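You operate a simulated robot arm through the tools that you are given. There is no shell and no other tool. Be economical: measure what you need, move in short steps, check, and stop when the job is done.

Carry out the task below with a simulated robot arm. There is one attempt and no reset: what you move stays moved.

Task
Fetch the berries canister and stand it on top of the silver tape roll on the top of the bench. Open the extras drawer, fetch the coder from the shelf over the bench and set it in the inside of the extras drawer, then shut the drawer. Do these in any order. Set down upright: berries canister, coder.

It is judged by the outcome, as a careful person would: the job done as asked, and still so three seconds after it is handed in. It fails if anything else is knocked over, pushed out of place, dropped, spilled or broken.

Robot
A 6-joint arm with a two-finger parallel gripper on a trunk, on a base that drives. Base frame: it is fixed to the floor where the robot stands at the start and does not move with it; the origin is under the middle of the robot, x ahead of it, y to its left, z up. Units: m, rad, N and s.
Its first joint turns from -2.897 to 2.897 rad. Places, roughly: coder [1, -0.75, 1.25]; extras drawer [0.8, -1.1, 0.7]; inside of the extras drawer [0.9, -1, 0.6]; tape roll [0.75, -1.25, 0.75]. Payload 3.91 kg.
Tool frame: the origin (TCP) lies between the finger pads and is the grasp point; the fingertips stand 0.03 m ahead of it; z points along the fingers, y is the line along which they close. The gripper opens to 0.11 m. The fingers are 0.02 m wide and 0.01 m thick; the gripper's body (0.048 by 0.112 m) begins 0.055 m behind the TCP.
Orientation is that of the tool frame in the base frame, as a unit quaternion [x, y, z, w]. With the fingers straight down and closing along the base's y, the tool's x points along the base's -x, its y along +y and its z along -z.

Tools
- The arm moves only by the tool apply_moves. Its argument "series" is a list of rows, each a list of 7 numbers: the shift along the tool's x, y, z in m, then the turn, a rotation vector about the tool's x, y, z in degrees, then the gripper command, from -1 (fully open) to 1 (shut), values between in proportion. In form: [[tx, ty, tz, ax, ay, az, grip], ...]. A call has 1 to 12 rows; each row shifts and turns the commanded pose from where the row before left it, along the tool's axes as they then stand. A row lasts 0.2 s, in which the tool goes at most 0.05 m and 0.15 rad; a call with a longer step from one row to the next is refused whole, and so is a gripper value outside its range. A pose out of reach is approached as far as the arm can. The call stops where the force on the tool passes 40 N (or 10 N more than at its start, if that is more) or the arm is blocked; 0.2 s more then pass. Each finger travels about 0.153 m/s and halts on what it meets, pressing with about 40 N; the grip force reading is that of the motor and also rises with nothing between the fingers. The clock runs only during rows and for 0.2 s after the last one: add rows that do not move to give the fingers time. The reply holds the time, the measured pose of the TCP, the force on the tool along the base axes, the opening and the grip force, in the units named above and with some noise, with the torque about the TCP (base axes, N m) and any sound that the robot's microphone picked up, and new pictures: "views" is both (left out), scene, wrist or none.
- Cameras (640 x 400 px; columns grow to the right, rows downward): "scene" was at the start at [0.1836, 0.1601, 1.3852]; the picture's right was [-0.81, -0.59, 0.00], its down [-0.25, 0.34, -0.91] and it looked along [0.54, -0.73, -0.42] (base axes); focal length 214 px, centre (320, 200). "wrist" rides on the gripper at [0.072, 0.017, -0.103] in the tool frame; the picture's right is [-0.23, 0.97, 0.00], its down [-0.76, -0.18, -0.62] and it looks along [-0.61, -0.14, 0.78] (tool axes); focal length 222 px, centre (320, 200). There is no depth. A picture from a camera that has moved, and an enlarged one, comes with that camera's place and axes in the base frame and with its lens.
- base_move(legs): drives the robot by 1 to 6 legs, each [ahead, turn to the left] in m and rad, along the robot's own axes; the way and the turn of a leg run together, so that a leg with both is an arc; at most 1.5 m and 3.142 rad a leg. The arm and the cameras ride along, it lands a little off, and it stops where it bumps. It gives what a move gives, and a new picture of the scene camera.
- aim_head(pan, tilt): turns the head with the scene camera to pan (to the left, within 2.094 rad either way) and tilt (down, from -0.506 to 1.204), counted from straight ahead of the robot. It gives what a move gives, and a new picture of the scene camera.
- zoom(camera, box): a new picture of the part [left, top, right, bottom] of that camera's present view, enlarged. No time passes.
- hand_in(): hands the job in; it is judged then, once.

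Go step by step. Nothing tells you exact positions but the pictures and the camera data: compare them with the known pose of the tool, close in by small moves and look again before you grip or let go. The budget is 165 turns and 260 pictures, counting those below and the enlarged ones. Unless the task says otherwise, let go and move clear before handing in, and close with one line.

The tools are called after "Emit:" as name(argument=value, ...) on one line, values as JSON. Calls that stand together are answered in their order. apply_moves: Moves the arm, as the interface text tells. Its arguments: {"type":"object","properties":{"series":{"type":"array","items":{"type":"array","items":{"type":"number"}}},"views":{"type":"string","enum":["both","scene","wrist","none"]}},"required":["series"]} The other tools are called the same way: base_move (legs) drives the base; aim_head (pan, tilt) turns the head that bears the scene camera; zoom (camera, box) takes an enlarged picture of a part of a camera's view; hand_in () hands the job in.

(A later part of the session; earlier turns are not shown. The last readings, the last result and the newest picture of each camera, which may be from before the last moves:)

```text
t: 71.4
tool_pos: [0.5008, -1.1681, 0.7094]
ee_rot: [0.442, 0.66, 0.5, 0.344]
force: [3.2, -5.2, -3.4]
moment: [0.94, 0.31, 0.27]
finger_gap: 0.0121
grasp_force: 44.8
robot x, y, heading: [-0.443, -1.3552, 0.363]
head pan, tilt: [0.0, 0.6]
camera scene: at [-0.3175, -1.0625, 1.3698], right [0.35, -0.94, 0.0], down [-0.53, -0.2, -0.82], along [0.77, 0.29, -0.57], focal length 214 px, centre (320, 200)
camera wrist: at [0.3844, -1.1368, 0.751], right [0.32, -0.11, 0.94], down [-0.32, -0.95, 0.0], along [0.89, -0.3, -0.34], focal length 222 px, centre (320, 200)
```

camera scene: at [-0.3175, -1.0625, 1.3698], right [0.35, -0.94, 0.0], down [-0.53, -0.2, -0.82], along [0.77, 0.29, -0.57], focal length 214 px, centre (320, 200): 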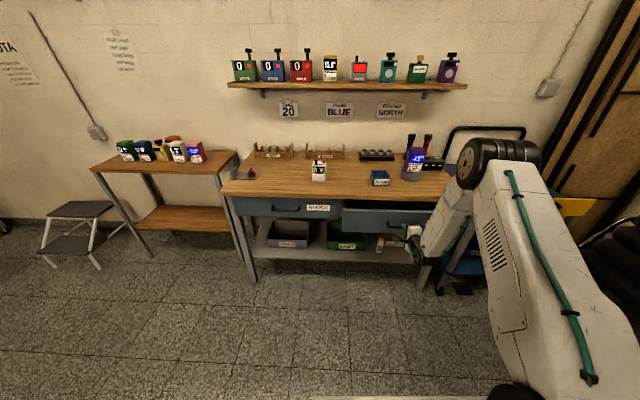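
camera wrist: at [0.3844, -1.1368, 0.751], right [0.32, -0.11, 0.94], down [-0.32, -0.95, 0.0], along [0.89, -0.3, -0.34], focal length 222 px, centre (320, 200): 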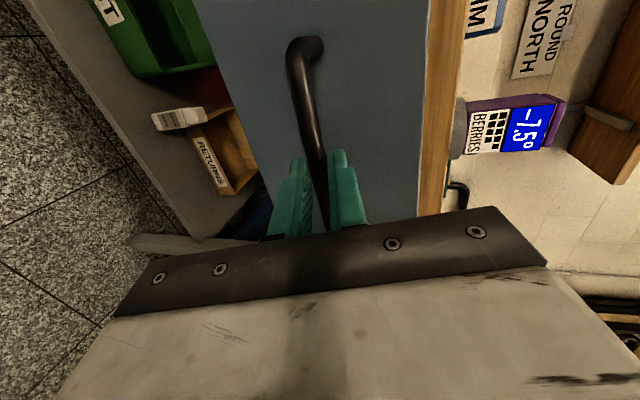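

Opened about 0.10 m. Continuing.

Emit:
apply_moves(series=[[0.0024, -0.0078, -0.0289, 0, 0, 0, 1], [0.0024, -0.0078, -0.0289, 0, 0, 0, 1], [0.0024, -0.0078, -0.0289, 0, 0, 0, 1], [0.0024, -0.0078, -0.0289, 0, 0, 0, 1], [0.0016, -0.0052, -0.0192, 0, 0, 0, 1], [0, 0, 0, 0, 0, 0, 1]])

Emit:
zoom(camera="scene", box=[320, 160, 480, 270])

```text
t: 72.8
tool_pos: [0.3665, -1.2088, 0.7084]
ee_rot: [0.443, 0.66, 0.5, 0.342]
force: [9.3, -29.6, -18.7]
moment: [0.44, 0.56, -0.94]
finger_gap: 0.0124
grasp_force: 44.9
robot x, y, heading: [-0.4346, -1.3575, 0.359]
head pan, tilt: [0.0, 0.6]
camera scene: at [-0.3166, -1.0634, 1.3699], right [0.35, -0.94, 0.0], down [-0.53, -0.2, -0.82], along [0.77, 0.29, -0.57], focal length 214 px, centre (320, 200)
camera wrist: at [0.2504, -1.1781, 0.7516], right [0.32, -0.11, 0.94], down [-0.32, -0.95, 0.0], along [0.89, -0.3, -0.34], focal length 222 px, centre (320, 200)
```

scene: 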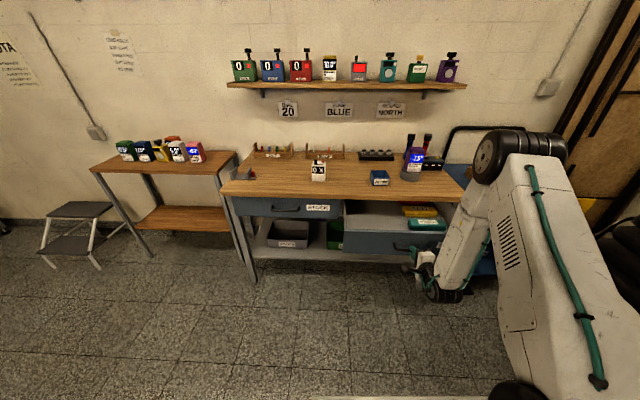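
wrist: 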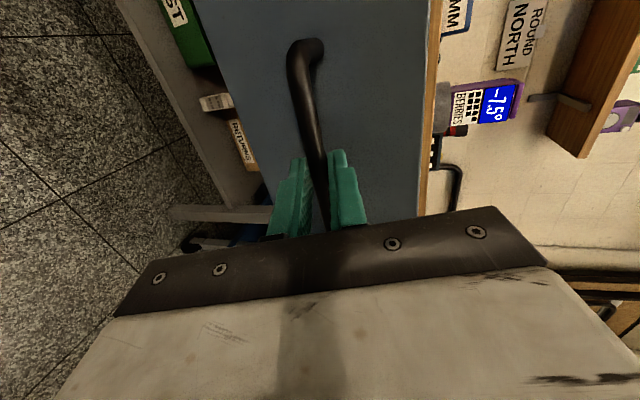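

```text
3.64 times, centred on (400, 215) of scene
camera zoom: at [-0.3166, -1.0634, 1.3699], right [0.35, -0.94, 0.0], down [-0.53, -0.2, -0.82], along [0.77, 0.29, -0.57], focal length 780 px, centre (29, 146)
```

zoom: 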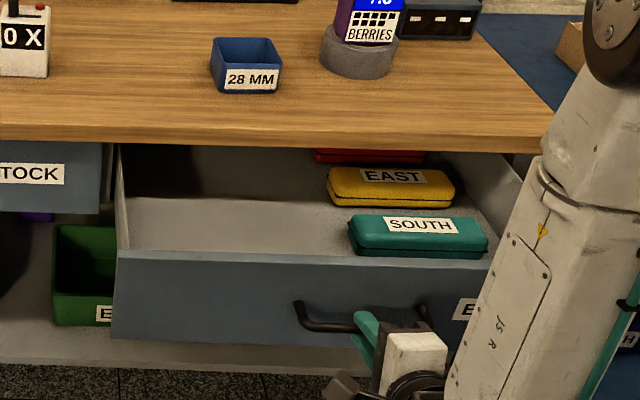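

Drawer is open about 0.24 m; its left half is empty (cases on the right). I'll release the handle and back away.

Emit:
apply_moves(series=[[0, 0, 0, 0, 0, 0, 0.2], [0, 0, 0, 0, 0, 0, 0], [0, 0, 0, 0, 0, 0, 0]], views="wrist")

Emit:
base_move(legs=[[-0.15, 0]])

Emit:
zoom(camera="scene", box=[320, 160, 480, 270])

```text
t: 73.6
tool_pos: [0.3667, -1.2079, 0.71]
ee_rot: [0.441, 0.661, 0.501, 0.342]
force: [-0.3, -0.3, -0.3]
moment: [0.0, -0.01, -0.01]
finger_gap: 0.055
grasp_force: 0.1
robot x, y, heading: [-0.4411, -1.3559, 0.355]
head pan, tilt: [0.0, 0.6]
camera wrist: at [0.2501, -1.1768, 0.7524], right [0.32, -0.1, 0.94], down [-0.31, -0.95, 0.0], along [0.89, -0.3, -0.34], focal length 222 px, centre (320, 200)
```

wrist: 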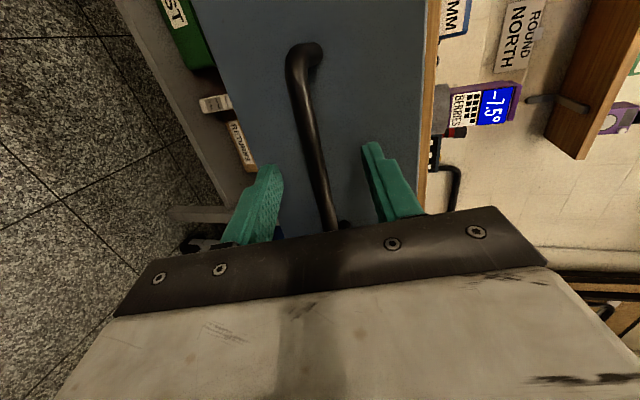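

```text
t: 74.9
tool_pos: [0.2269, -1.2627, 0.7095]
ee_rot: [0.441, 0.661, 0.501, 0.343]
force: [-0.4, -0.1, 0.9]
moment: [-0.01, -0.03, 0.04]
finger_gap: 0.055
grasp_force: 0.0
robot x, y, heading: [-0.5765, -1.4088, 0.356]
head pan, tilt: [0.0, 0.6]
camera scene: at [-0.4575, -1.1147, 1.3698], right [0.35, -0.94, 0.0], down [-0.53, -0.2, -0.82], along [0.77, 0.29, -0.57], focal length 214 px, centre (320, 200)
```

scene: 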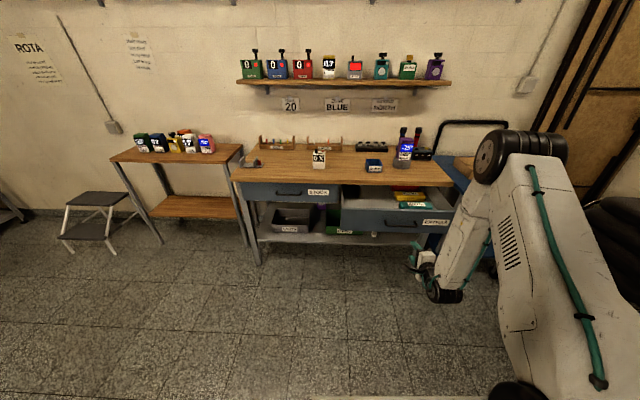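

```text
3.64 times, centred on (400, 215) of scene
camera zoom: at [-0.4575, -1.1147, 1.3698], right [0.35, -0.94, 0.0], down [-0.53, -0.2, -0.82], along [0.77, 0.29, -0.57], focal length 780 px, centre (29, 146)
```

zoom: 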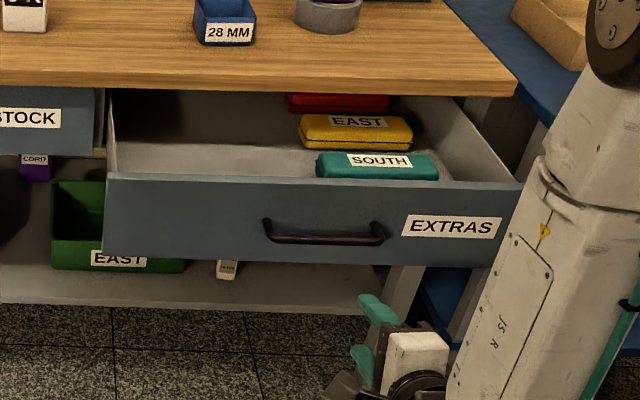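

Raising the arm and reorienting it toward a down-pointing pose.

Emit:
apply_moves(series=[[0, 0.0425, -0.0117, 0, 0, 0, -0.64], [0, 0.0425, -0.0117, 0, 0, 0, -0.64], [0, 0.0425, -0.0117, 0, 0, 0, -0.64], [0, 0.0425, -0.0117, 0, 0, 0, -0.64], [0, 0.0425, -0.0117, 0, 0, 0, -0.64], [0, 0.0425, -0.0117, 0, 0, 0, -0.64], [0, 0.0425, -0.0117, 0, 0, 0, -0.64], [0, 0.0425, -0.0117, 0, 0, 0, -0.64], [0, 0.0425, -0.0117, 0, 0, 0, -0.64], [0, 0.0425, -0.0117, 0, 0, 0, -0.64], [0, 0.0425, -0.0117, 0, 0, 0, -0.64]], views="none")

Emit:
apply_moves(series=[[0, 0, 0, 8.3, 0, 0, -1], [0, 0, 0, 8.3, 0, 0, -1], [0, 0, 0, 8.3, 0, 0, -1], [0, 0, 0, 8.3, 0, 0, -1], [0, 0, 0, 8.3, 0, 0, -1], [0, 0, 0, 8.3, 0, 0, -1], [0, 0, 0, 8.3, 0, 0, -1], [0, 0, 0, 8.3, 0, 0, -1], [0, 0, 0, 8.3, 0, 0, -1], [0, 0, 0, 0, 0, 0, -1]], views="none")

Emit:
apply_moves(series=[[0, 0, 0, 0, 0, -8.3, -1], [0, 0, 0, 0, 0, -8.3, -1], [0, 0, 0, 0, 0, -8.3, -1], [0, 0, 0, 0, 0, -8.3, -1], [0, 0, 0, 0, 0, -8.3, -1], [0, 0, 0, 0, 0, -8.3, -1], [0, 0, 0, 0, 0, -8.3, -1], [0, 0, 0, 0, 0, -8.3, -1], [0, 0, 0, 0, 0, -8.3, -1], [0, 0, 0, 0, 0, -8.3, -1], [0, 0, 0, 0, 0, -5, -1], [0, 0, 0, 0, 0, 0, -1]])

```text
t: 77.3
tool_pos: [0.2236, -1.2574, 1.1938]
ee_rot: [0.443, 0.66, 0.5, 0.344]
force: [0.8, 0.0, -0.7]
moment: [-0.04, -0.03, 0.0]
finger_gap: 0.0902
grasp_force: 0.0
robot x, y, heading: [-0.578, -1.4089, 0.352]
head pan, tilt: [0.0, 0.6]
```

```text
t: 79.5
tool_pos: [0.2247, -1.2574, 1.1945]
ee_rot: [0.56, 0.828, -0.005, 0.004]
force: [-0.1, -0.1, 1.1]
moment: [0.02, -0.01, -0.01]
finger_gap: 0.11
grasp_force: 0.1
robot x, y, heading: [-0.5802, -1.4075, 0.356]
head pan, tilt: [0.0, 0.6]
```

```text
t: 82.1
tool_pos: [0.2247, -1.2586, 1.1947]
ee_rot: [-0.173, 0.985, -0.005, 0.001]
force: [0.1, 0.2, 0.1]
moment: [0.0, 0.02, 0.04]
finger_gap: 0.11
grasp_force: 0.0
robot x, y, heading: [-0.5779, -1.4105, 0.353]
head pan, tilt: [0.0, 0.6]
camera scene: at [-0.4575, -1.1147, 1.3698], right [0.35, -0.94, 0.0], down [-0.53, -0.2, -0.83], along [0.77, 0.29, -0.57], focal length 214 px, centre (320, 200)
camera wrist: at [0.1492, -1.2673, 1.2973], right [-0.12, 0.99, -0.01], down [0.77, 0.1, 0.63], along [0.62, 0.07, -0.78], focal length 222 px, centre (320, 200)
```

scene: 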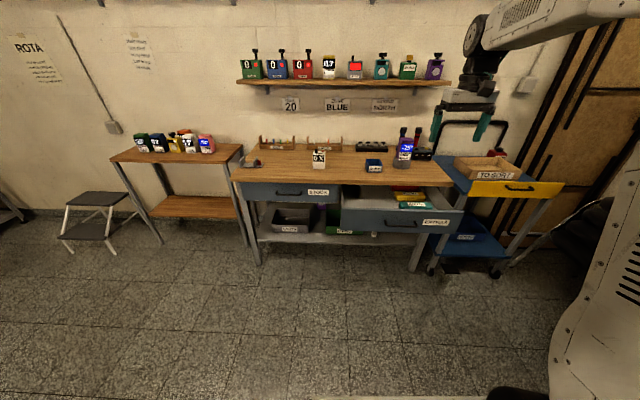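
wrist: 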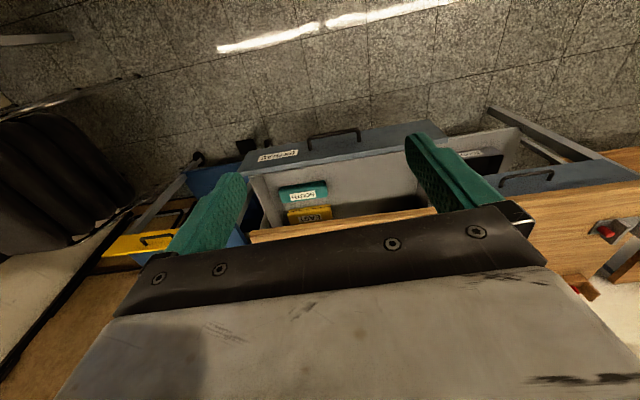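

Now drive around to the left of the open drawer.

Emit:
base_move(legs=[[0, 1.52], [0.5, 0], [0, -1.57], [0.4, 0]])

Emit:
aim_head(pan=-0.3, tilt=0.35)

Emit:
zoom(camera="scene", box=[270, 90, 430, 190])

```text
t: 94.7
tool_pos: [0.4531, -0.6636, 1.1936]
ee_rot: [-0.161, 0.987, -0.006, 0.001]
force: [0.9, -0.1, 0.2]
moment: [0.0, -0.01, -0.03]
finger_gap: 0.11
grasp_force: 0.1
robot x, y, heading: [-0.3502, -0.7979, 0.335]
head pan, tilt: [0.0, 0.6]
camera scene: at [-0.2257, -0.5039, 1.3698], right [0.33, -0.94, 0.0], down [-0.53, -0.18, -0.82], along [0.78, 0.27, -0.57], focal length 214 px, centre (320, 200)
```

scene: 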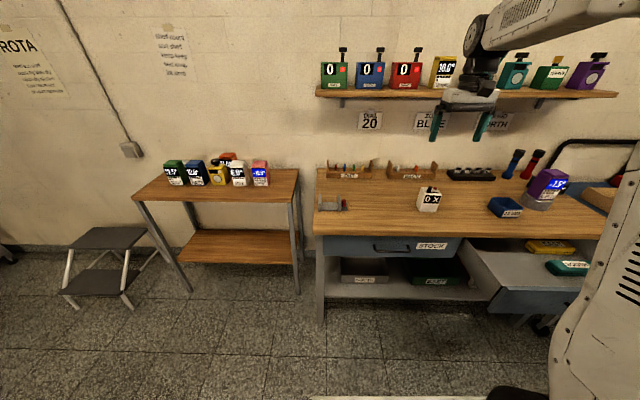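

```text
t: 95.5
tool_pos: [0.452, -0.6636, 1.1943]
ee_rot: [-0.161, 0.987, -0.005, 0.001]
force: [0.2, -0.5, -0.2]
moment: [0.03, -0.01, -0.01]
finger_gap: 0.1099
grasp_force: 0.0
robot x, y, heading: [-0.3558, -0.7973, 0.333]
head pan, tilt: [-0.3, 0.351]
camera scene: at [-0.2162, -0.5297, 1.3925], right [0.03, -1.0, 0.0], down [-0.34, -0.01, -0.94], along [0.94, 0.03, -0.34], focal length 214 px, centre (320, 200)
```

scene: 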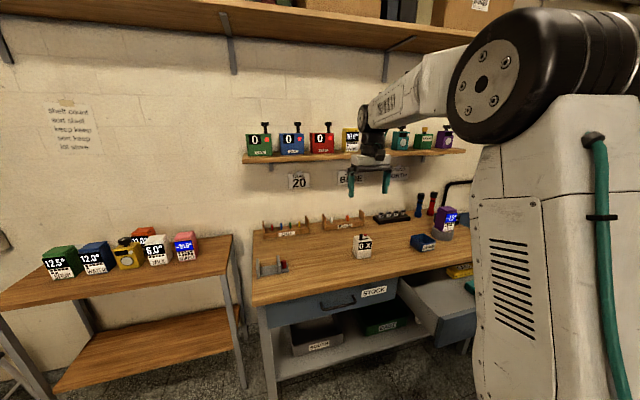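

```text
4.00 times, centred on (350, 140) of scene
camera zoom: at [-0.2162, -0.5297, 1.3925], right [0.03, -1.0, 0.0], down [-0.34, -0.01, -0.94], along [0.94, 0.03, -0.34], focal length 858 px, centre (200, 440)
```

zoom: 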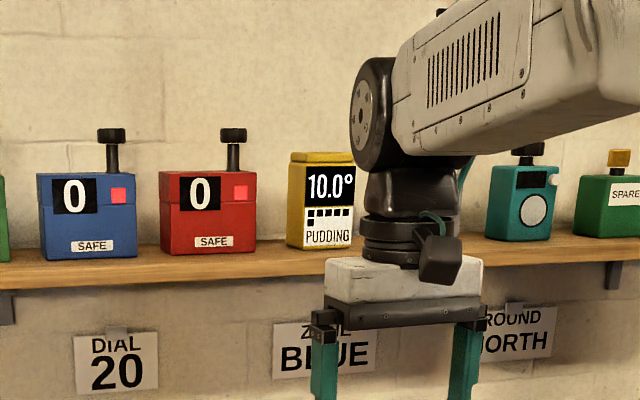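

Coder is hidden behind the arm. I'll raise the tool and pitch it 45° forward before approaching.

Emit:
apply_moves(series=[[0, 0, -0.045, 0, 0, 0, -1], [0, 0, -0.045, 0, 0, 0, -1], [0, 0, -0.045, 0, 0, 0, -1], [0, 0, -0.045, 0, 0, 0, -1], [0, 0, 0, 0, -7.5, 0, -1], [0, 0, 0, 0, -7.5, 0, -1], [0, 0, 0, 0, -7.5, 0, -1], [0, 0, 0, 0, -7.5, 0, -1], [0, 0, 0, 0, -7.5, 0, -1], [0, 0, 0, 0, -7.5, 0, -1], [0, 0, 0, 0, 0, 0, -1]])

Emit:
zoom(camera="scene", box=[310, 100, 470, 200])

Emit:
zoom(camera="wrist", box=[150, 0, 420, 200])

```text
t: 97.9
tool_pos: [0.4502, -0.6603, 1.3746]
ee_rot: [-0.151, 0.911, 0.057, 0.379]
force: [0.0, 0.3, 0.4]
moment: [0.02, 0.02, 0.02]
finger_gap: 0.1097
grasp_force: 0.0
robot x, y, heading: [-0.3527, -0.7968, 0.335]
head pan, tilt: [-0.3, 0.351]
camera scene: at [-0.2162, -0.5298, 1.3926], right [0.03, -1.0, 0.0], down [-0.34, -0.01, -0.94], along [0.94, 0.03, -0.34], focal length 214 px, centre (320, 200)
camera wrist: at [0.3273, -0.6855, 1.3958], right [-0.16, 0.98, 0.15], down [0.14, -0.13, 0.98], along [0.98, 0.18, -0.12], focal length 222 px, centre (320, 200)
```

scene: 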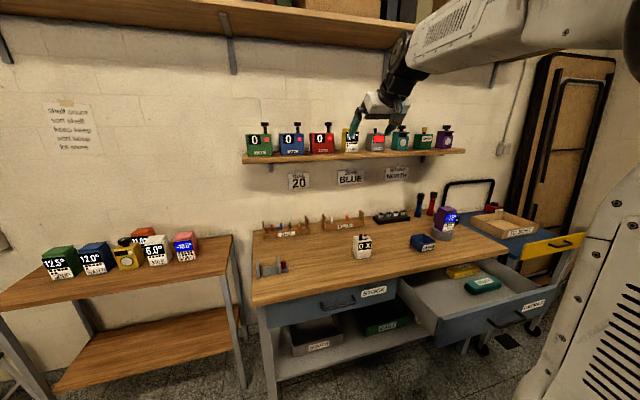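
wrist: 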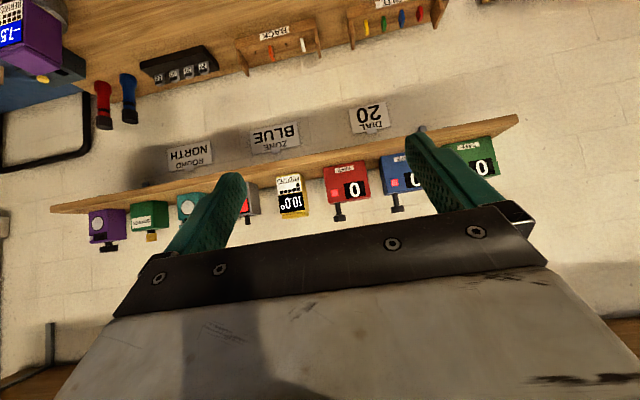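

```text
4.00 times, centred on (390, 150) of scene
camera zoom: at [-0.2162, -0.5298, 1.3926], right [0.03, -1.0, 0.0], down [-0.34, -0.01, -0.94], along [0.94, 0.03, -0.34], focal length 858 px, centre (40, 400)
```

zoom: 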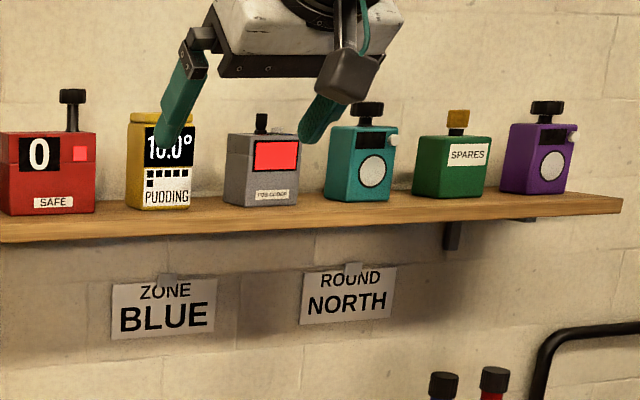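

```text
2.00 times, centred on (285, 100) of wrist
camera zoom: at [0.3273, -0.6855, 1.3958], right [-0.16, 0.98, 0.15], down [0.14, -0.13, 0.98], along [0.98, 0.18, -0.12], focal length 444 px, centre (390, 400)
```

zoom: 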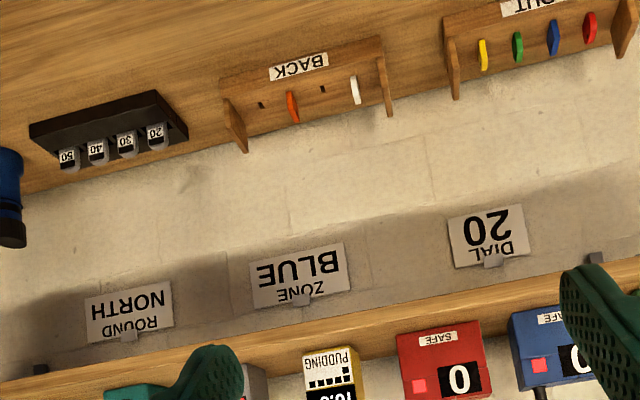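

Emit:
zoom(camera="scene", box=[360, 125, 392, 155])

Emit:
zoom(camera="scene", box=[385, 120, 460, 160])

```text
13.33 times, centred on (376, 140) of scene
camera zoom: at [-0.2162, -0.5298, 1.3926], right [0.03, -1.0, 0.0], down [-0.34, -0.01, -0.94], along [0.94, 0.03, -0.34], focal length 2860 px, centre (-427, 1000)
```

zoom: 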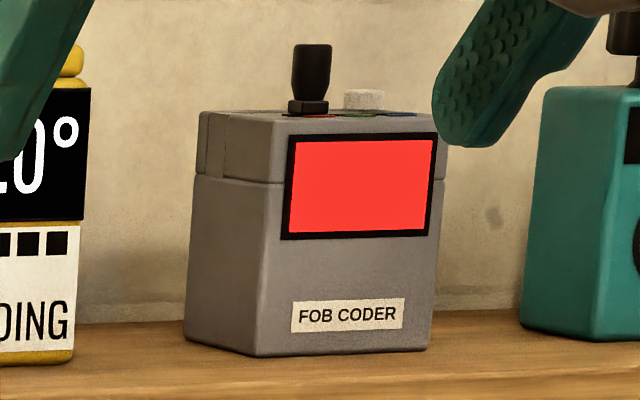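

```text
8.53 times, centred on (422, 140) of scene
camera zoom: at [-0.2162, -0.5298, 1.3926], right [0.03, -1.0, 0.0], down [-0.34, -0.01, -0.94], along [0.94, 0.03, -0.34], focal length 1830 px, centre (-555, 712)
```

zoom: 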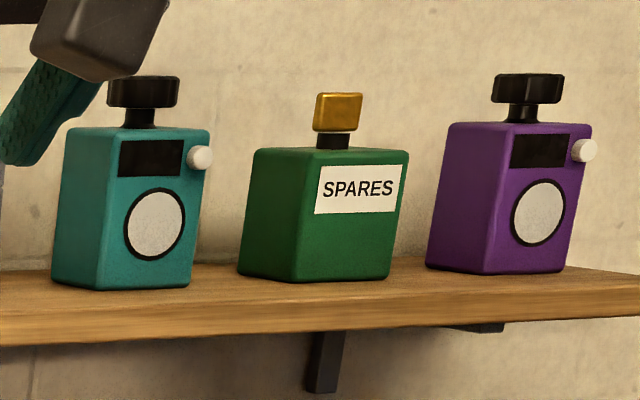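

Confirmed "FOB CODER". I'll pull the arm back/right, then drive ahead and check clearance to the bench.

Emit:
apply_moves(series=[[0.009, -0.035, -0.026, 0, 0, 0, -1], [0.009, -0.035, -0.026, 0, 0, 0, -1], [0.009, -0.035, -0.026, 0, 0, 0, -1], [0.009, -0.035, -0.026, 0, 0, 0, -1], [0, 0, 0, 0, 0, 0, -1]], views="none")

Emit:
base_move(legs=[[0.3, -0.03]])

Emit:
aim_head(pan=-0.2, tilt=1.1)

```text
t: 99.1
tool_pos: [0.4041, -0.8267, 1.4266]
ee_rot: [-0.151, 0.911, 0.056, 0.379]
force: [0.6, 0.5, -0.3]
moment: [-0.03, 0.03, 0.01]
finger_gap: 0.1099
grasp_force: 0.1
robot x, y, heading: [-0.3551, -0.7972, 0.335]
head pan, tilt: [-0.3, 0.351]
```

```text
t: 101.1
tool_pos: [0.6797, -0.7615, 1.4258]
ee_rot: [-0.134, 0.914, 0.051, 0.38]
force: [0.0, 0.2, 0.5]
moment: [0.02, 0.03, -0.01]
finger_gap: 0.1101
grasp_force: 0.1
robot x, y, heading: [-0.0787, -0.7036, 0.297]
head pan, tilt: [-0.3, 0.351]
camera scene: at [0.0704, -0.4441, 1.3926], right [0.0, -1.0, 0.0], down [-0.34, 0.0, -0.94], along [0.94, 0.0, -0.34], focal length 214 px, centre (320, 200)
```

scene: 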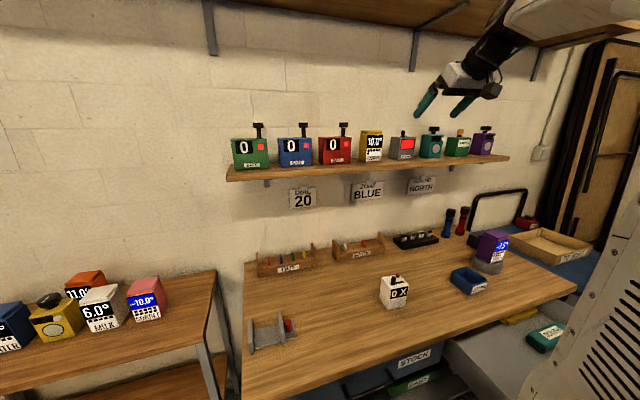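

```text
t: 102.2
tool_pos: [0.68, -0.762, 1.4248]
ee_rot: [-0.135, 0.914, 0.051, 0.379]
force: [-0.2, 0.0, 0.3]
moment: [0.03, 0.0, 0.03]
finger_gap: 0.1102
grasp_force: 0.1
robot x, y, heading: [-0.0822, -0.7069, 0.301]
head pan, tilt: [-0.201, 1.1]
camera scene: at [0.0401, -0.4378, 1.3312], right [0.1, -1.0, 0.0], down [-0.89, -0.09, -0.45], along [0.45, 0.04, -0.89], focal length 214 px, centre (320, 200)
```

scene: 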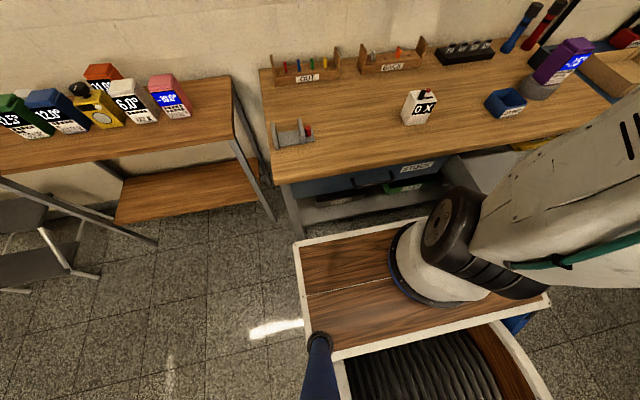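

Emit:
base_move(legs=[[0.12, 0]])

Emit:
aim_head(pan=-0.45, tilt=0.3)

Emit:
zoom(camera="scene", box=[320, 90, 440, 190])

Emit:
apply_moves(series=[[0, 0, 0, 0, 0, 0, -1]], views="wrist")

```text
t: 103.5
tool_pos: [0.7954, -0.7244, 1.4251]
ee_rot: [-0.134, 0.914, 0.05, 0.379]
force: [0.0, -0.5, 0.9]
moment: [0.0, -0.03, 0.0]
finger_gap: 0.1098
grasp_force: 0.1
robot x, y, heading: [0.0377, -0.67, 0.298]
head pan, tilt: [-0.201, 1.1]
camera scene: at [0.1557, -0.4019, 1.3312], right [0.1, -1.0, 0.0], down [-0.89, -0.09, -0.45], along [0.45, 0.04, -0.89], focal length 214 px, centre (320, 200)
```

scene: 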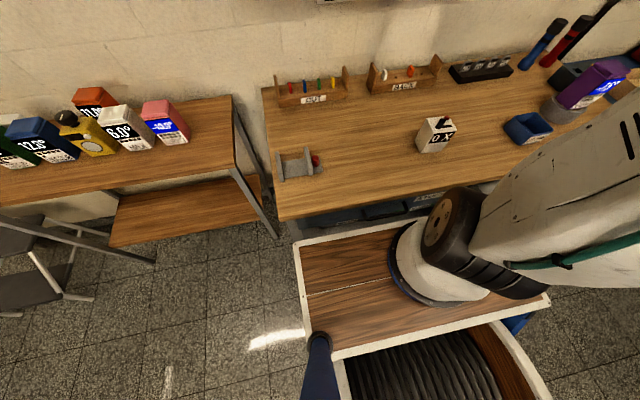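

```text
t: 104.6
tool_pos: [0.796, -0.7245, 1.4255]
ee_rot: [-0.135, 0.914, 0.05, 0.38]
force: [0.3, 0.3, -0.7]
moment: [-0.01, 0.01, -0.01]
finger_gap: 0.1101
grasp_force: 0.1
robot x, y, heading: [0.0412, -0.6708, 0.302]
head pan, tilt: [-0.45, 0.3]
camera scene: at [0.1852, -0.4221, 1.3972], right [-0.15, -0.99, 0.0], down [-0.29, 0.04, -0.95], along [0.94, -0.14, -0.3], focal length 214 px, centre (320, 200)
```

scene: 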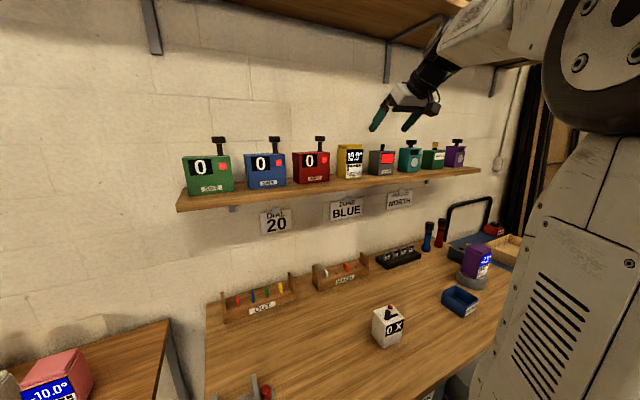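

```text
4.00 times, centred on (380, 140) of scene
camera zoom: at [0.1852, -0.4221, 1.3972], right [-0.15, -0.99, 0.0], down [-0.29, 0.04, -0.95], along [0.94, -0.14, -0.3], focal length 858 px, centre (80, 440)
```

zoom: 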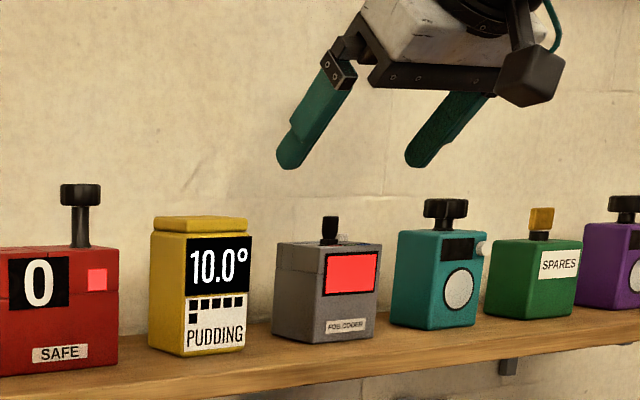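

```text
t: 105.0
tool_pos: [0.7956, -0.7259, 1.427]
ee_rot: [-0.136, 0.914, 0.051, 0.379]
force: [0.0, 0.3, -0.9]
moment: [0.0, 0.02, 0.0]
finger_gap: 0.1102
grasp_force: 0.2
robot x, y, heading: [0.0356, -0.6682, 0.3]
head pan, tilt: [-0.45, 0.3]
camera wrist: at [0.6707, -0.745, 1.4469], right [-0.12, 0.98, 0.15], down [0.14, -0.13, 0.98], along [0.98, 0.14, -0.12], focal length 222 px, centre (320, 200)
```

wrist: 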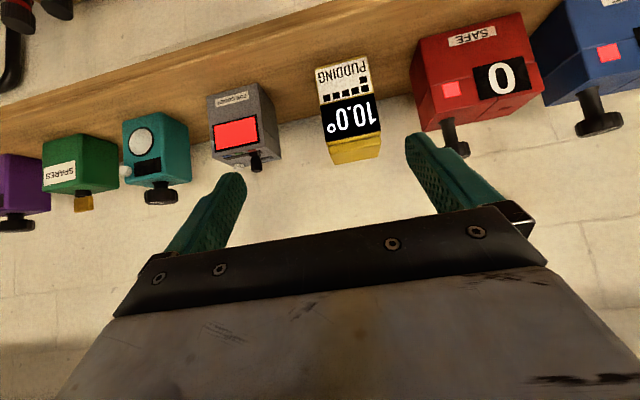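

Emit:
zoom(camera="wrist", box=[180, 60, 300, 180])

Emit:
zoom(camera="scene", box=[360, 135, 410, 185])

```text
3.33 times, centred on (240, 120) of wrist
camera zoom: at [0.6707, -0.745, 1.4469], right [-0.12, 0.98, 0.15], down [0.14, -0.13, 0.98], along [0.98, 0.14, -0.12], focal length 740 px, centre (587, 467)
```

zoom: 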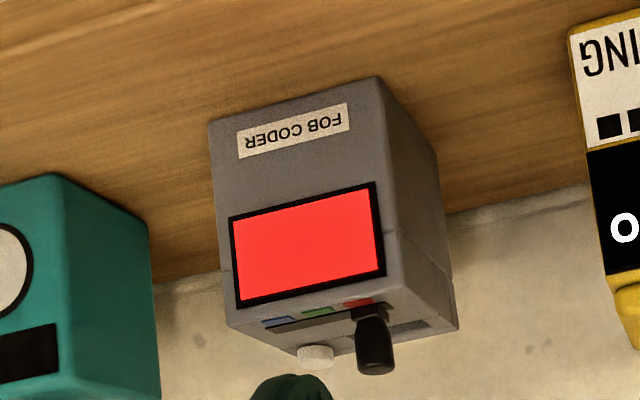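

```text
8.00 times, centred on (385, 160) of scene
camera zoom: at [0.1852, -0.4222, 1.3973], right [-0.15, -0.99, 0.0], down [-0.29, 0.04, -0.96], along [0.94, -0.14, -0.3], focal length 1716 px, centre (-200, 520)
```

zoom: 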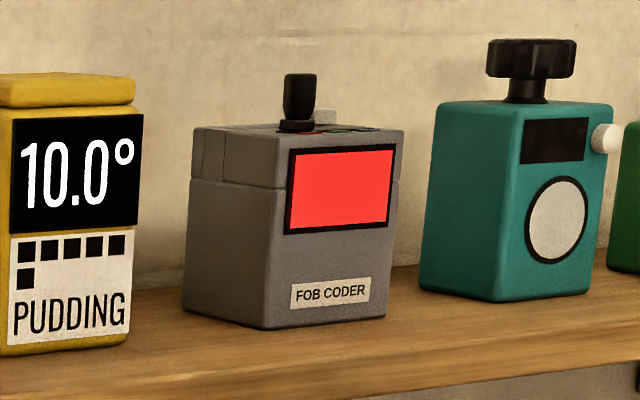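

Coder: front face from (0.960,−0.765) to (0.976,−0.837), bottom z≈1.241, top ≈1.331, centre ≈(0.999,−0.793). Moving to a pre-grasp along the 45° axis.

Emit:
apply_moves(series=[[-0.0067, -0.0302, 0.0226, 0, 0, 0, -1], [-0.0067, -0.0302, 0.0226, 0, 0, 0, -1], [-0.0067, -0.0302, 0.0226, 0, 0, 0, -1], [-0.0067, -0.0302, 0.0226, 0, 0, 0, -1], [0, 0, 0, 0, 0, 0, -1]])

Emit:
zoom(camera="scene", box=[340, 90, 440, 190])

Emit:
zoom(camera="wrist", box=[180, 0, 480, 220])

```text
t: 106.2
tool_pos: [0.9103, -0.8198, 1.3842]
ee_rot: [-0.135, 0.914, 0.05, 0.379]
force: [-0.1, 0.3, -0.5]
moment: [0.02, 0.03, 0.0]
finger_gap: 0.1098
grasp_force: 0.0
robot x, y, heading: [0.0388, -0.6701, 0.303]
head pan, tilt: [-0.45, 0.3]
camera scene: at [0.1851, -0.4222, 1.3973], right [-0.15, -0.99, 0.0], down [-0.29, 0.04, -0.96], along [0.94, -0.14, -0.3], focal length 214 px, centre (320, 200)
camera wrist: at [0.7852, -0.8388, 1.4054], right [-0.12, 0.98, 0.15], down [0.14, -0.13, 0.98], along [0.98, 0.14, -0.12], focal length 222 px, centre (320, 200)
```

scene: 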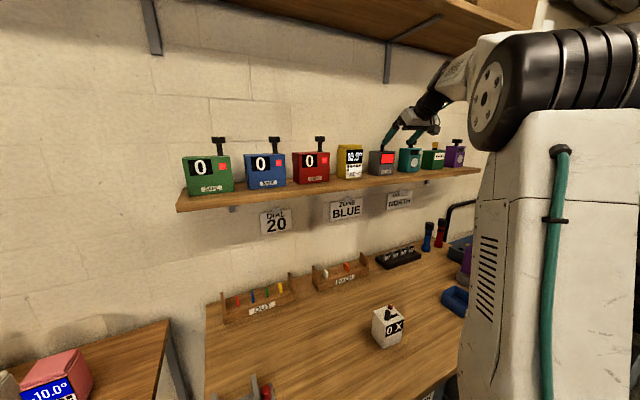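
wrist: 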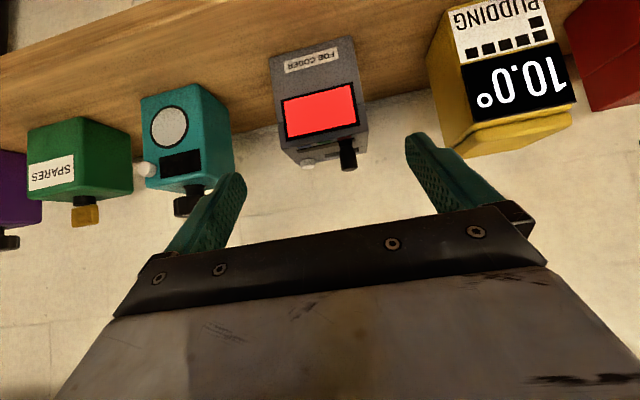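

```text
4.00 times, centred on (390, 140) of scene
camera zoom: at [0.1851, -0.4222, 1.3973], right [-0.15, -0.99, 0.0], down [-0.29, 0.04, -0.96], along [0.94, -0.14, -0.3], focal length 858 px, centre (40, 440)
```

zoom: 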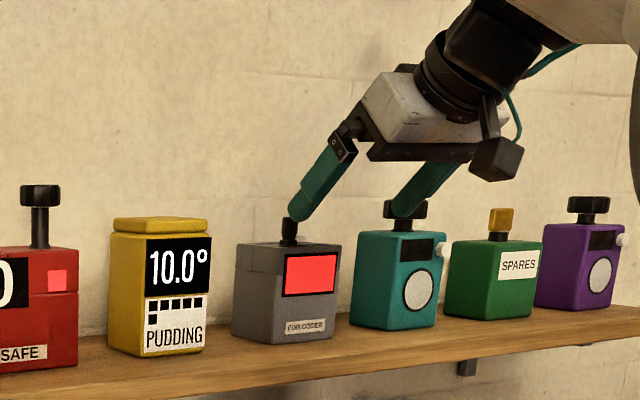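

```text
1.82 times, centred on (330, 110) of wrist
camera zoom: at [0.7852, -0.8388, 1.4054], right [-0.12, 0.98, 0.15], down [0.14, -0.13, 0.98], along [0.98, 0.14, -0.12], focal length 404 px, centre (302, 364)
```

zoom: 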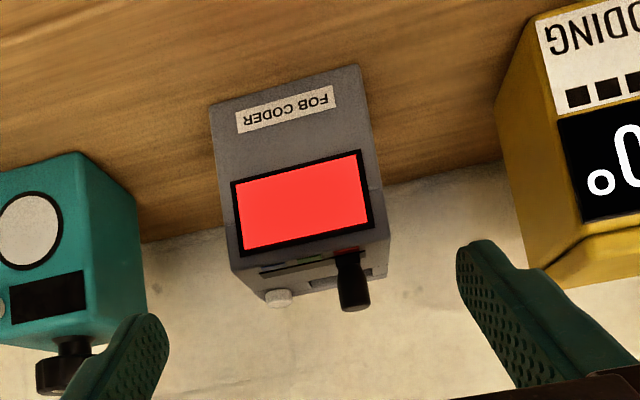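

Aligned. Narrow jaws slightly and advance along the axis.

Emit:
apply_moves(series=[[0, 0, 0.02, 0, 0, 0, -0.78], [0, 0, 0.03, 0, 0, 0, -0.78], [0, 0, 0.03, 0, 0, 0, -0.78], [0, 0, 0.02, 0, 0, 0, -0.78], [0, 0, 0, 0, 0, 0, -0.78]])

Emit:
zoom(camera="scene", box=[340, 90, 440, 190])

Emit:
zoom(camera="wrist", box=[180, 0, 480, 220])

```text
t: 107.4
tool_pos: [0.9777, -0.7973, 1.3128]
ee_rot: [-0.135, 0.914, 0.051, 0.38]
force: [-0.1, -0.1, -0.3]
moment: [0.01, -0.01, 0.02]
finger_gap: 0.0978
grasp_force: 0.0
robot x, y, heading: [0.0394, -0.6721, 0.299]
head pan, tilt: [-0.45, 0.3]
camera scene: at [0.1851, -0.4222, 1.3973], right [-0.15, -0.99, 0.0], down [-0.29, 0.04, -0.96], along [0.94, -0.14, -0.3], focal length 214 px, centre (320, 200)
camera wrist: at [0.8534, -0.8174, 1.3334], right [-0.12, 0.98, 0.15], down [0.14, -0.13, 0.98], along [0.98, 0.14, -0.12], focal length 222 px, centre (320, 200)
```

scene: 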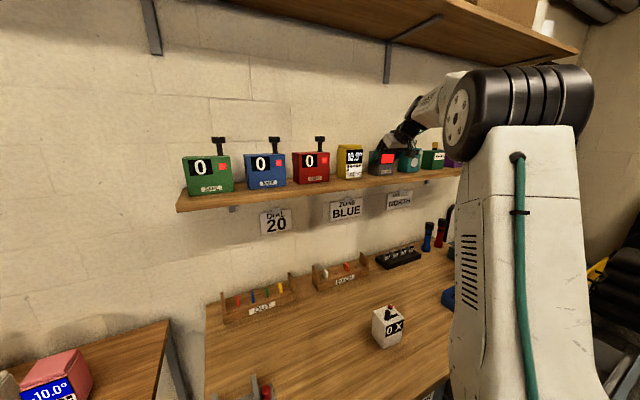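
wrist: 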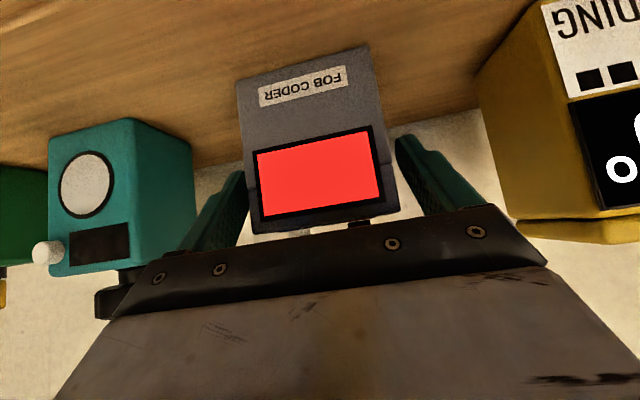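

```text
4.00 times, centred on (390, 140) of scene
camera zoom: at [0.1851, -0.4222, 1.3973], right [-0.15, -0.99, 0.0], down [-0.29, 0.04, -0.96], along [0.94, -0.14, -0.3], focal length 858 px, centre (40, 440)
```

zoom: 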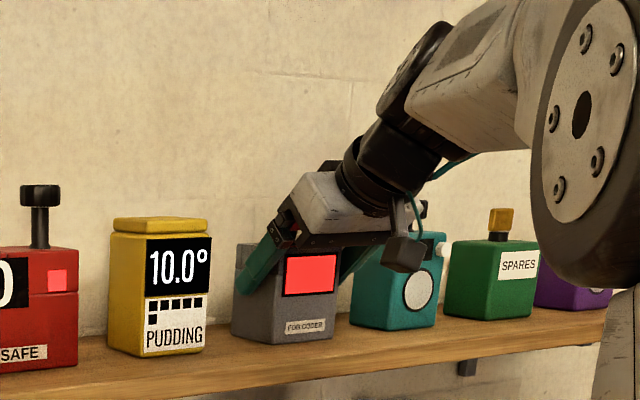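

```text
1.82 times, centred on (330, 110) of wrist
camera zoom: at [0.8534, -0.8174, 1.3334], right [-0.12, 0.98, 0.15], down [0.14, -0.13, 0.98], along [0.98, 0.14, -0.12], focal length 404 px, centre (302, 364)
```

zoom: 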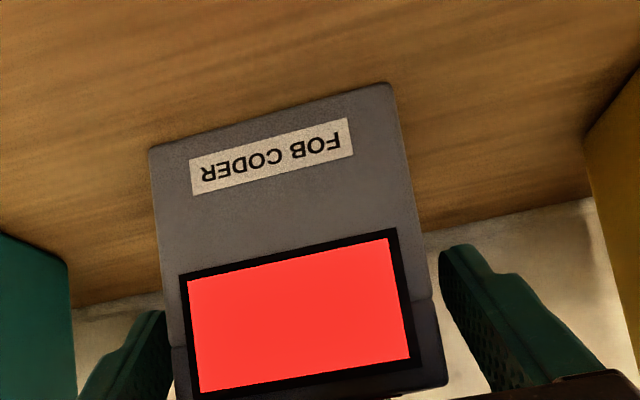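

Emit:
apply_moves(series=[[0, 0, 0.012, 0, 0, 0, -0.78], [0, 0, 0.011, 0, 0, 0, -0.78], [0, 0, 0, 0, 0, 0, -0.78], [0, 0, 0, 0, 0, 0, 1], [0, 0, 0, 0, 0, 0, 1], [0, 0, 0, 0, 0, 0, 1]])

Emit:
zoom(camera="scene", box=[350, 120, 430, 190])

```text
t: 108.8
tool_pos: [0.994, -0.7938, 1.2952]
ee_rot: [-0.135, 0.914, 0.051, 0.379]
force: [0.4, -0.7, 3.0]
moment: [0.15, -0.19, -0.1]
finger_gap: 0.0794
grasp_force: 40.5
robot x, y, heading: [0.0391, -0.6735, 0.299]
head pan, tilt: [-0.45, 0.3]
camera scene: at [0.1852, -0.4223, 1.3973], right [-0.15, -0.99, 0.0], down [-0.29, 0.04, -0.96], along [0.94, -0.14, -0.3], focal length 214 px, centre (320, 200)
camera wrist: at [0.8691, -0.8135, 1.3173], right [-0.12, 0.98, 0.15], down [0.14, -0.13, 0.98], along [0.98, 0.14, -0.12], focal length 222 px, centre (320, 200)
```

scene: 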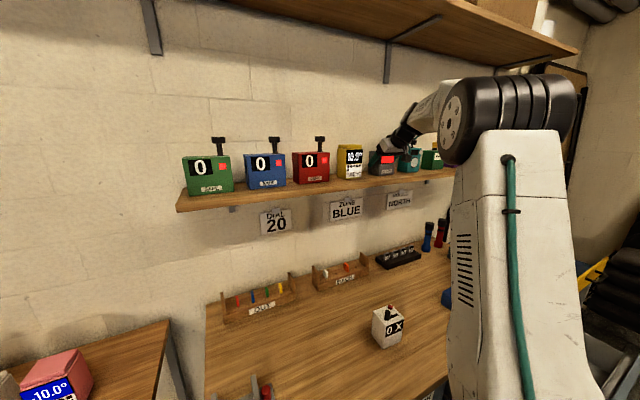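
wrist: 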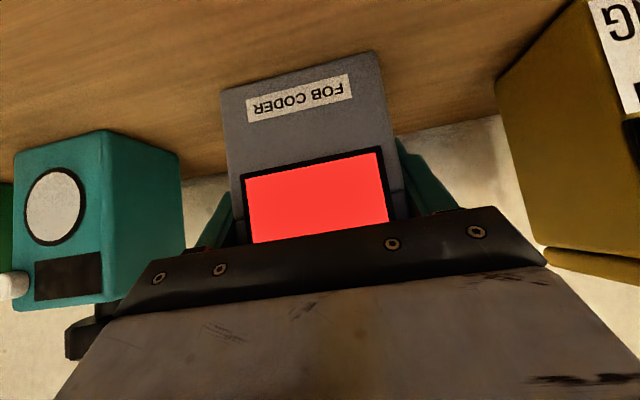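

```text
5.71 times, centred on (390, 155) of scene
camera zoom: at [0.1852, -0.4223, 1.3973], right [-0.15, -0.99, 0.0], down [-0.29, 0.04, -0.96], along [0.94, -0.14, -0.3], focal length 1226 px, centre (-80, 457)
```

zoom: 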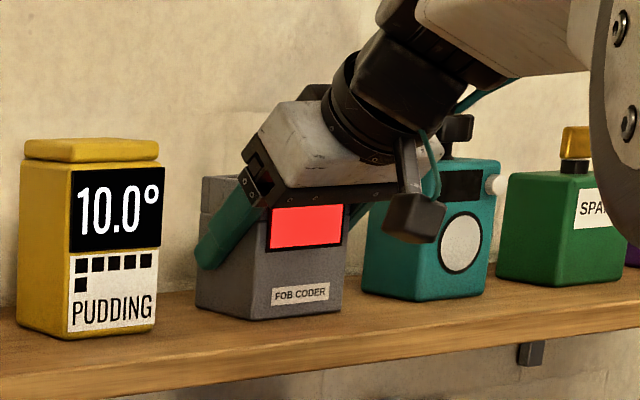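

Gripped (gap 0.079). Lifting straight up, then back.

Emit:
apply_moves(series=[[-0.0106, 0, -0.0106, 0, 0, 0, 1], [-0.0212, 0, -0.0212, 0, 0, 0, 1], [-0.0212, 0, -0.0212, 0, 0, 0, 1], [-0.0212, 0, -0.0212, 0, 0, 0, 1], [0, 0, 0, 0, 0, 0, 1]])

Emit:
zoom(camera="scene", box=[340, 80, 440, 190])

```text
t: 110.0
tool_pos: [0.9916, -0.7935, 1.3985]
ee_rot: [-0.136, 0.914, 0.051, 0.379]
force: [0.3, 0.2, -0.9]
moment: [-0.01, -0.01, -0.03]
finger_gap: 0.0796
grasp_force: 39.6
robot x, y, heading: [0.0401, -0.6703, 0.305]
head pan, tilt: [-0.45, 0.3]
camera scene: at [0.1853, -0.4222, 1.3973], right [-0.15, -0.99, 0.0], down [-0.29, 0.04, -0.96], along [0.94, -0.14, -0.3], focal length 214 px, centre (320, 200)
camera wrist: at [0.867, -0.8125, 1.4214], right [-0.12, 0.98, 0.15], down [0.14, -0.13, 0.98], along [0.98, 0.14, -0.12], focal length 222 px, centre (320, 200)
```

scene: 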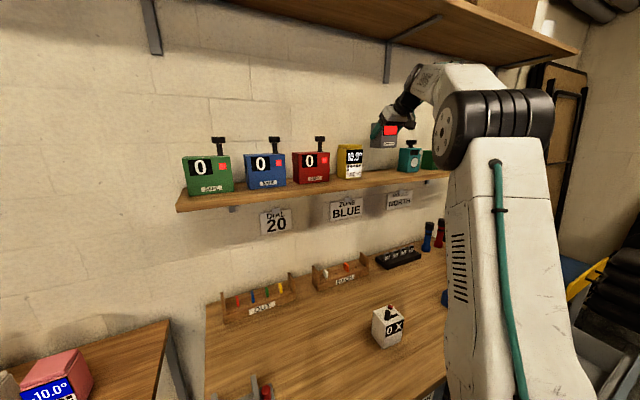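
wrist: 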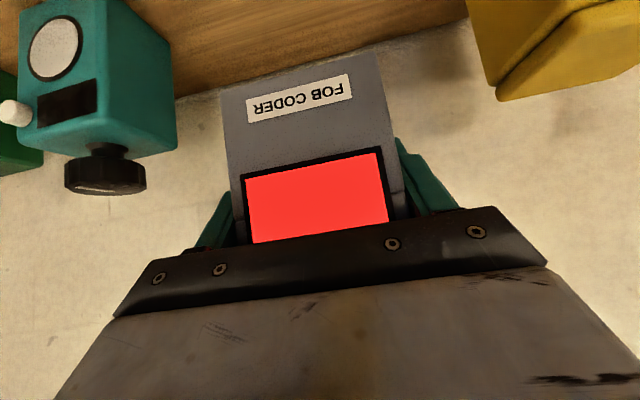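

```text
3.64 times, centred on (390, 135) of scene
camera zoom: at [0.1853, -0.4222, 1.3973], right [-0.15, -0.99, 0.0], down [-0.29, 0.04, -0.96], along [0.94, -0.14, -0.3], focal length 780 px, centre (66, 436)
```

zoom: 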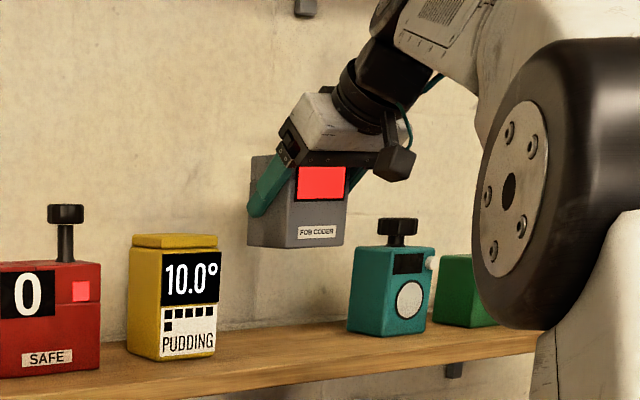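

Coder held upright, well clear. Driving back, then sideways to stand in front of the drawer.

Emit:
base_move(legs=[[-0.55, 0], [0, -1.57], [0.42, 0], [0, 1.57]])

Emit:
aim_head(pan=-0.1, tilt=0.7)

Emit:
zoom(camera="scene", box=[260, 100, 500, 260])

```text
t: 123.0
tool_pos: [0.6028, -1.3063, 1.4]
ee_rot: [-0.159, 0.91, 0.061, 0.378]
force: [-0.9, -0.9, -1.2]
moment: [0.02, 0.0, 0.0]
finger_gap: 0.0796
grasp_force: 39.6
robot x, y, heading: [-0.3534, -1.2317, 0.346]
head pan, tilt: [-0.45, 0.3]
camera scene: at [-0.2219, -0.9764, 1.3973], right [-0.1, -0.99, 0.0], down [-0.29, 0.03, -0.96], along [0.95, -0.1, -0.3], focal length 214 px, centre (320, 200)
```

scene: 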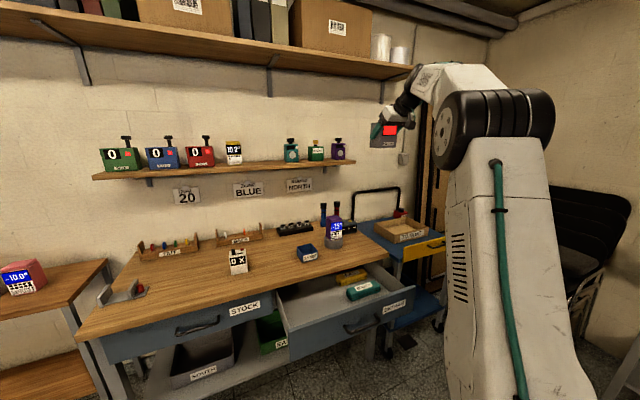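

```text
t: 123.9
tool_pos: [0.6017, -1.3068, 1.3995]
ee_rot: [-0.159, 0.91, 0.06, 0.379]
force: [-0.2, -0.5, -1.5]
moment: [0.02, 0.05, 0.01]
finger_gap: 0.0798
grasp_force: 40.3
robot x, y, heading: [-0.354, -1.2324, 0.351]
head pan, tilt: [-0.099, 0.7]
camera scene: at [-0.2325, -0.946, 1.3612], right [0.25, -0.97, 0.0], down [-0.62, -0.16, -0.77], along [0.74, 0.19, -0.64], focal length 214 px, centre (320, 200)
```

scene: 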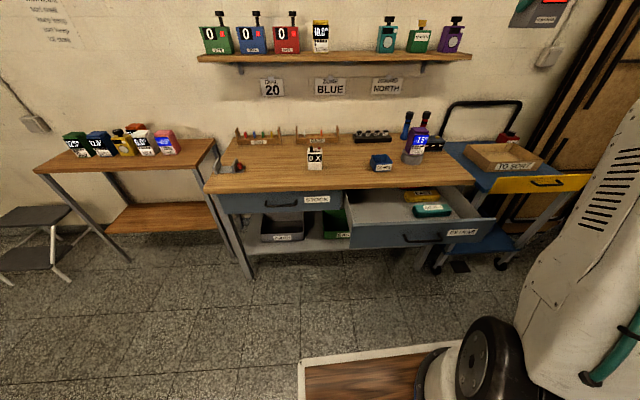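

```text
2.50 times, centred on (380, 180) of scene
camera zoom: at [-0.2325, -0.946, 1.3612], right [0.25, -0.97, 0.0], down [-0.62, -0.16, -0.77], along [0.74, 0.19, -0.64], focal length 536 px, centre (170, 250)
```

zoom: 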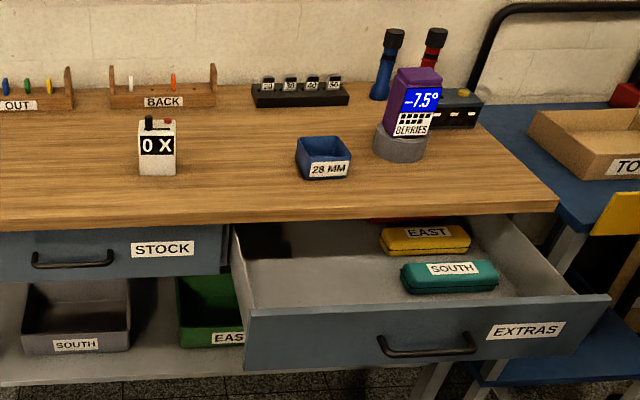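

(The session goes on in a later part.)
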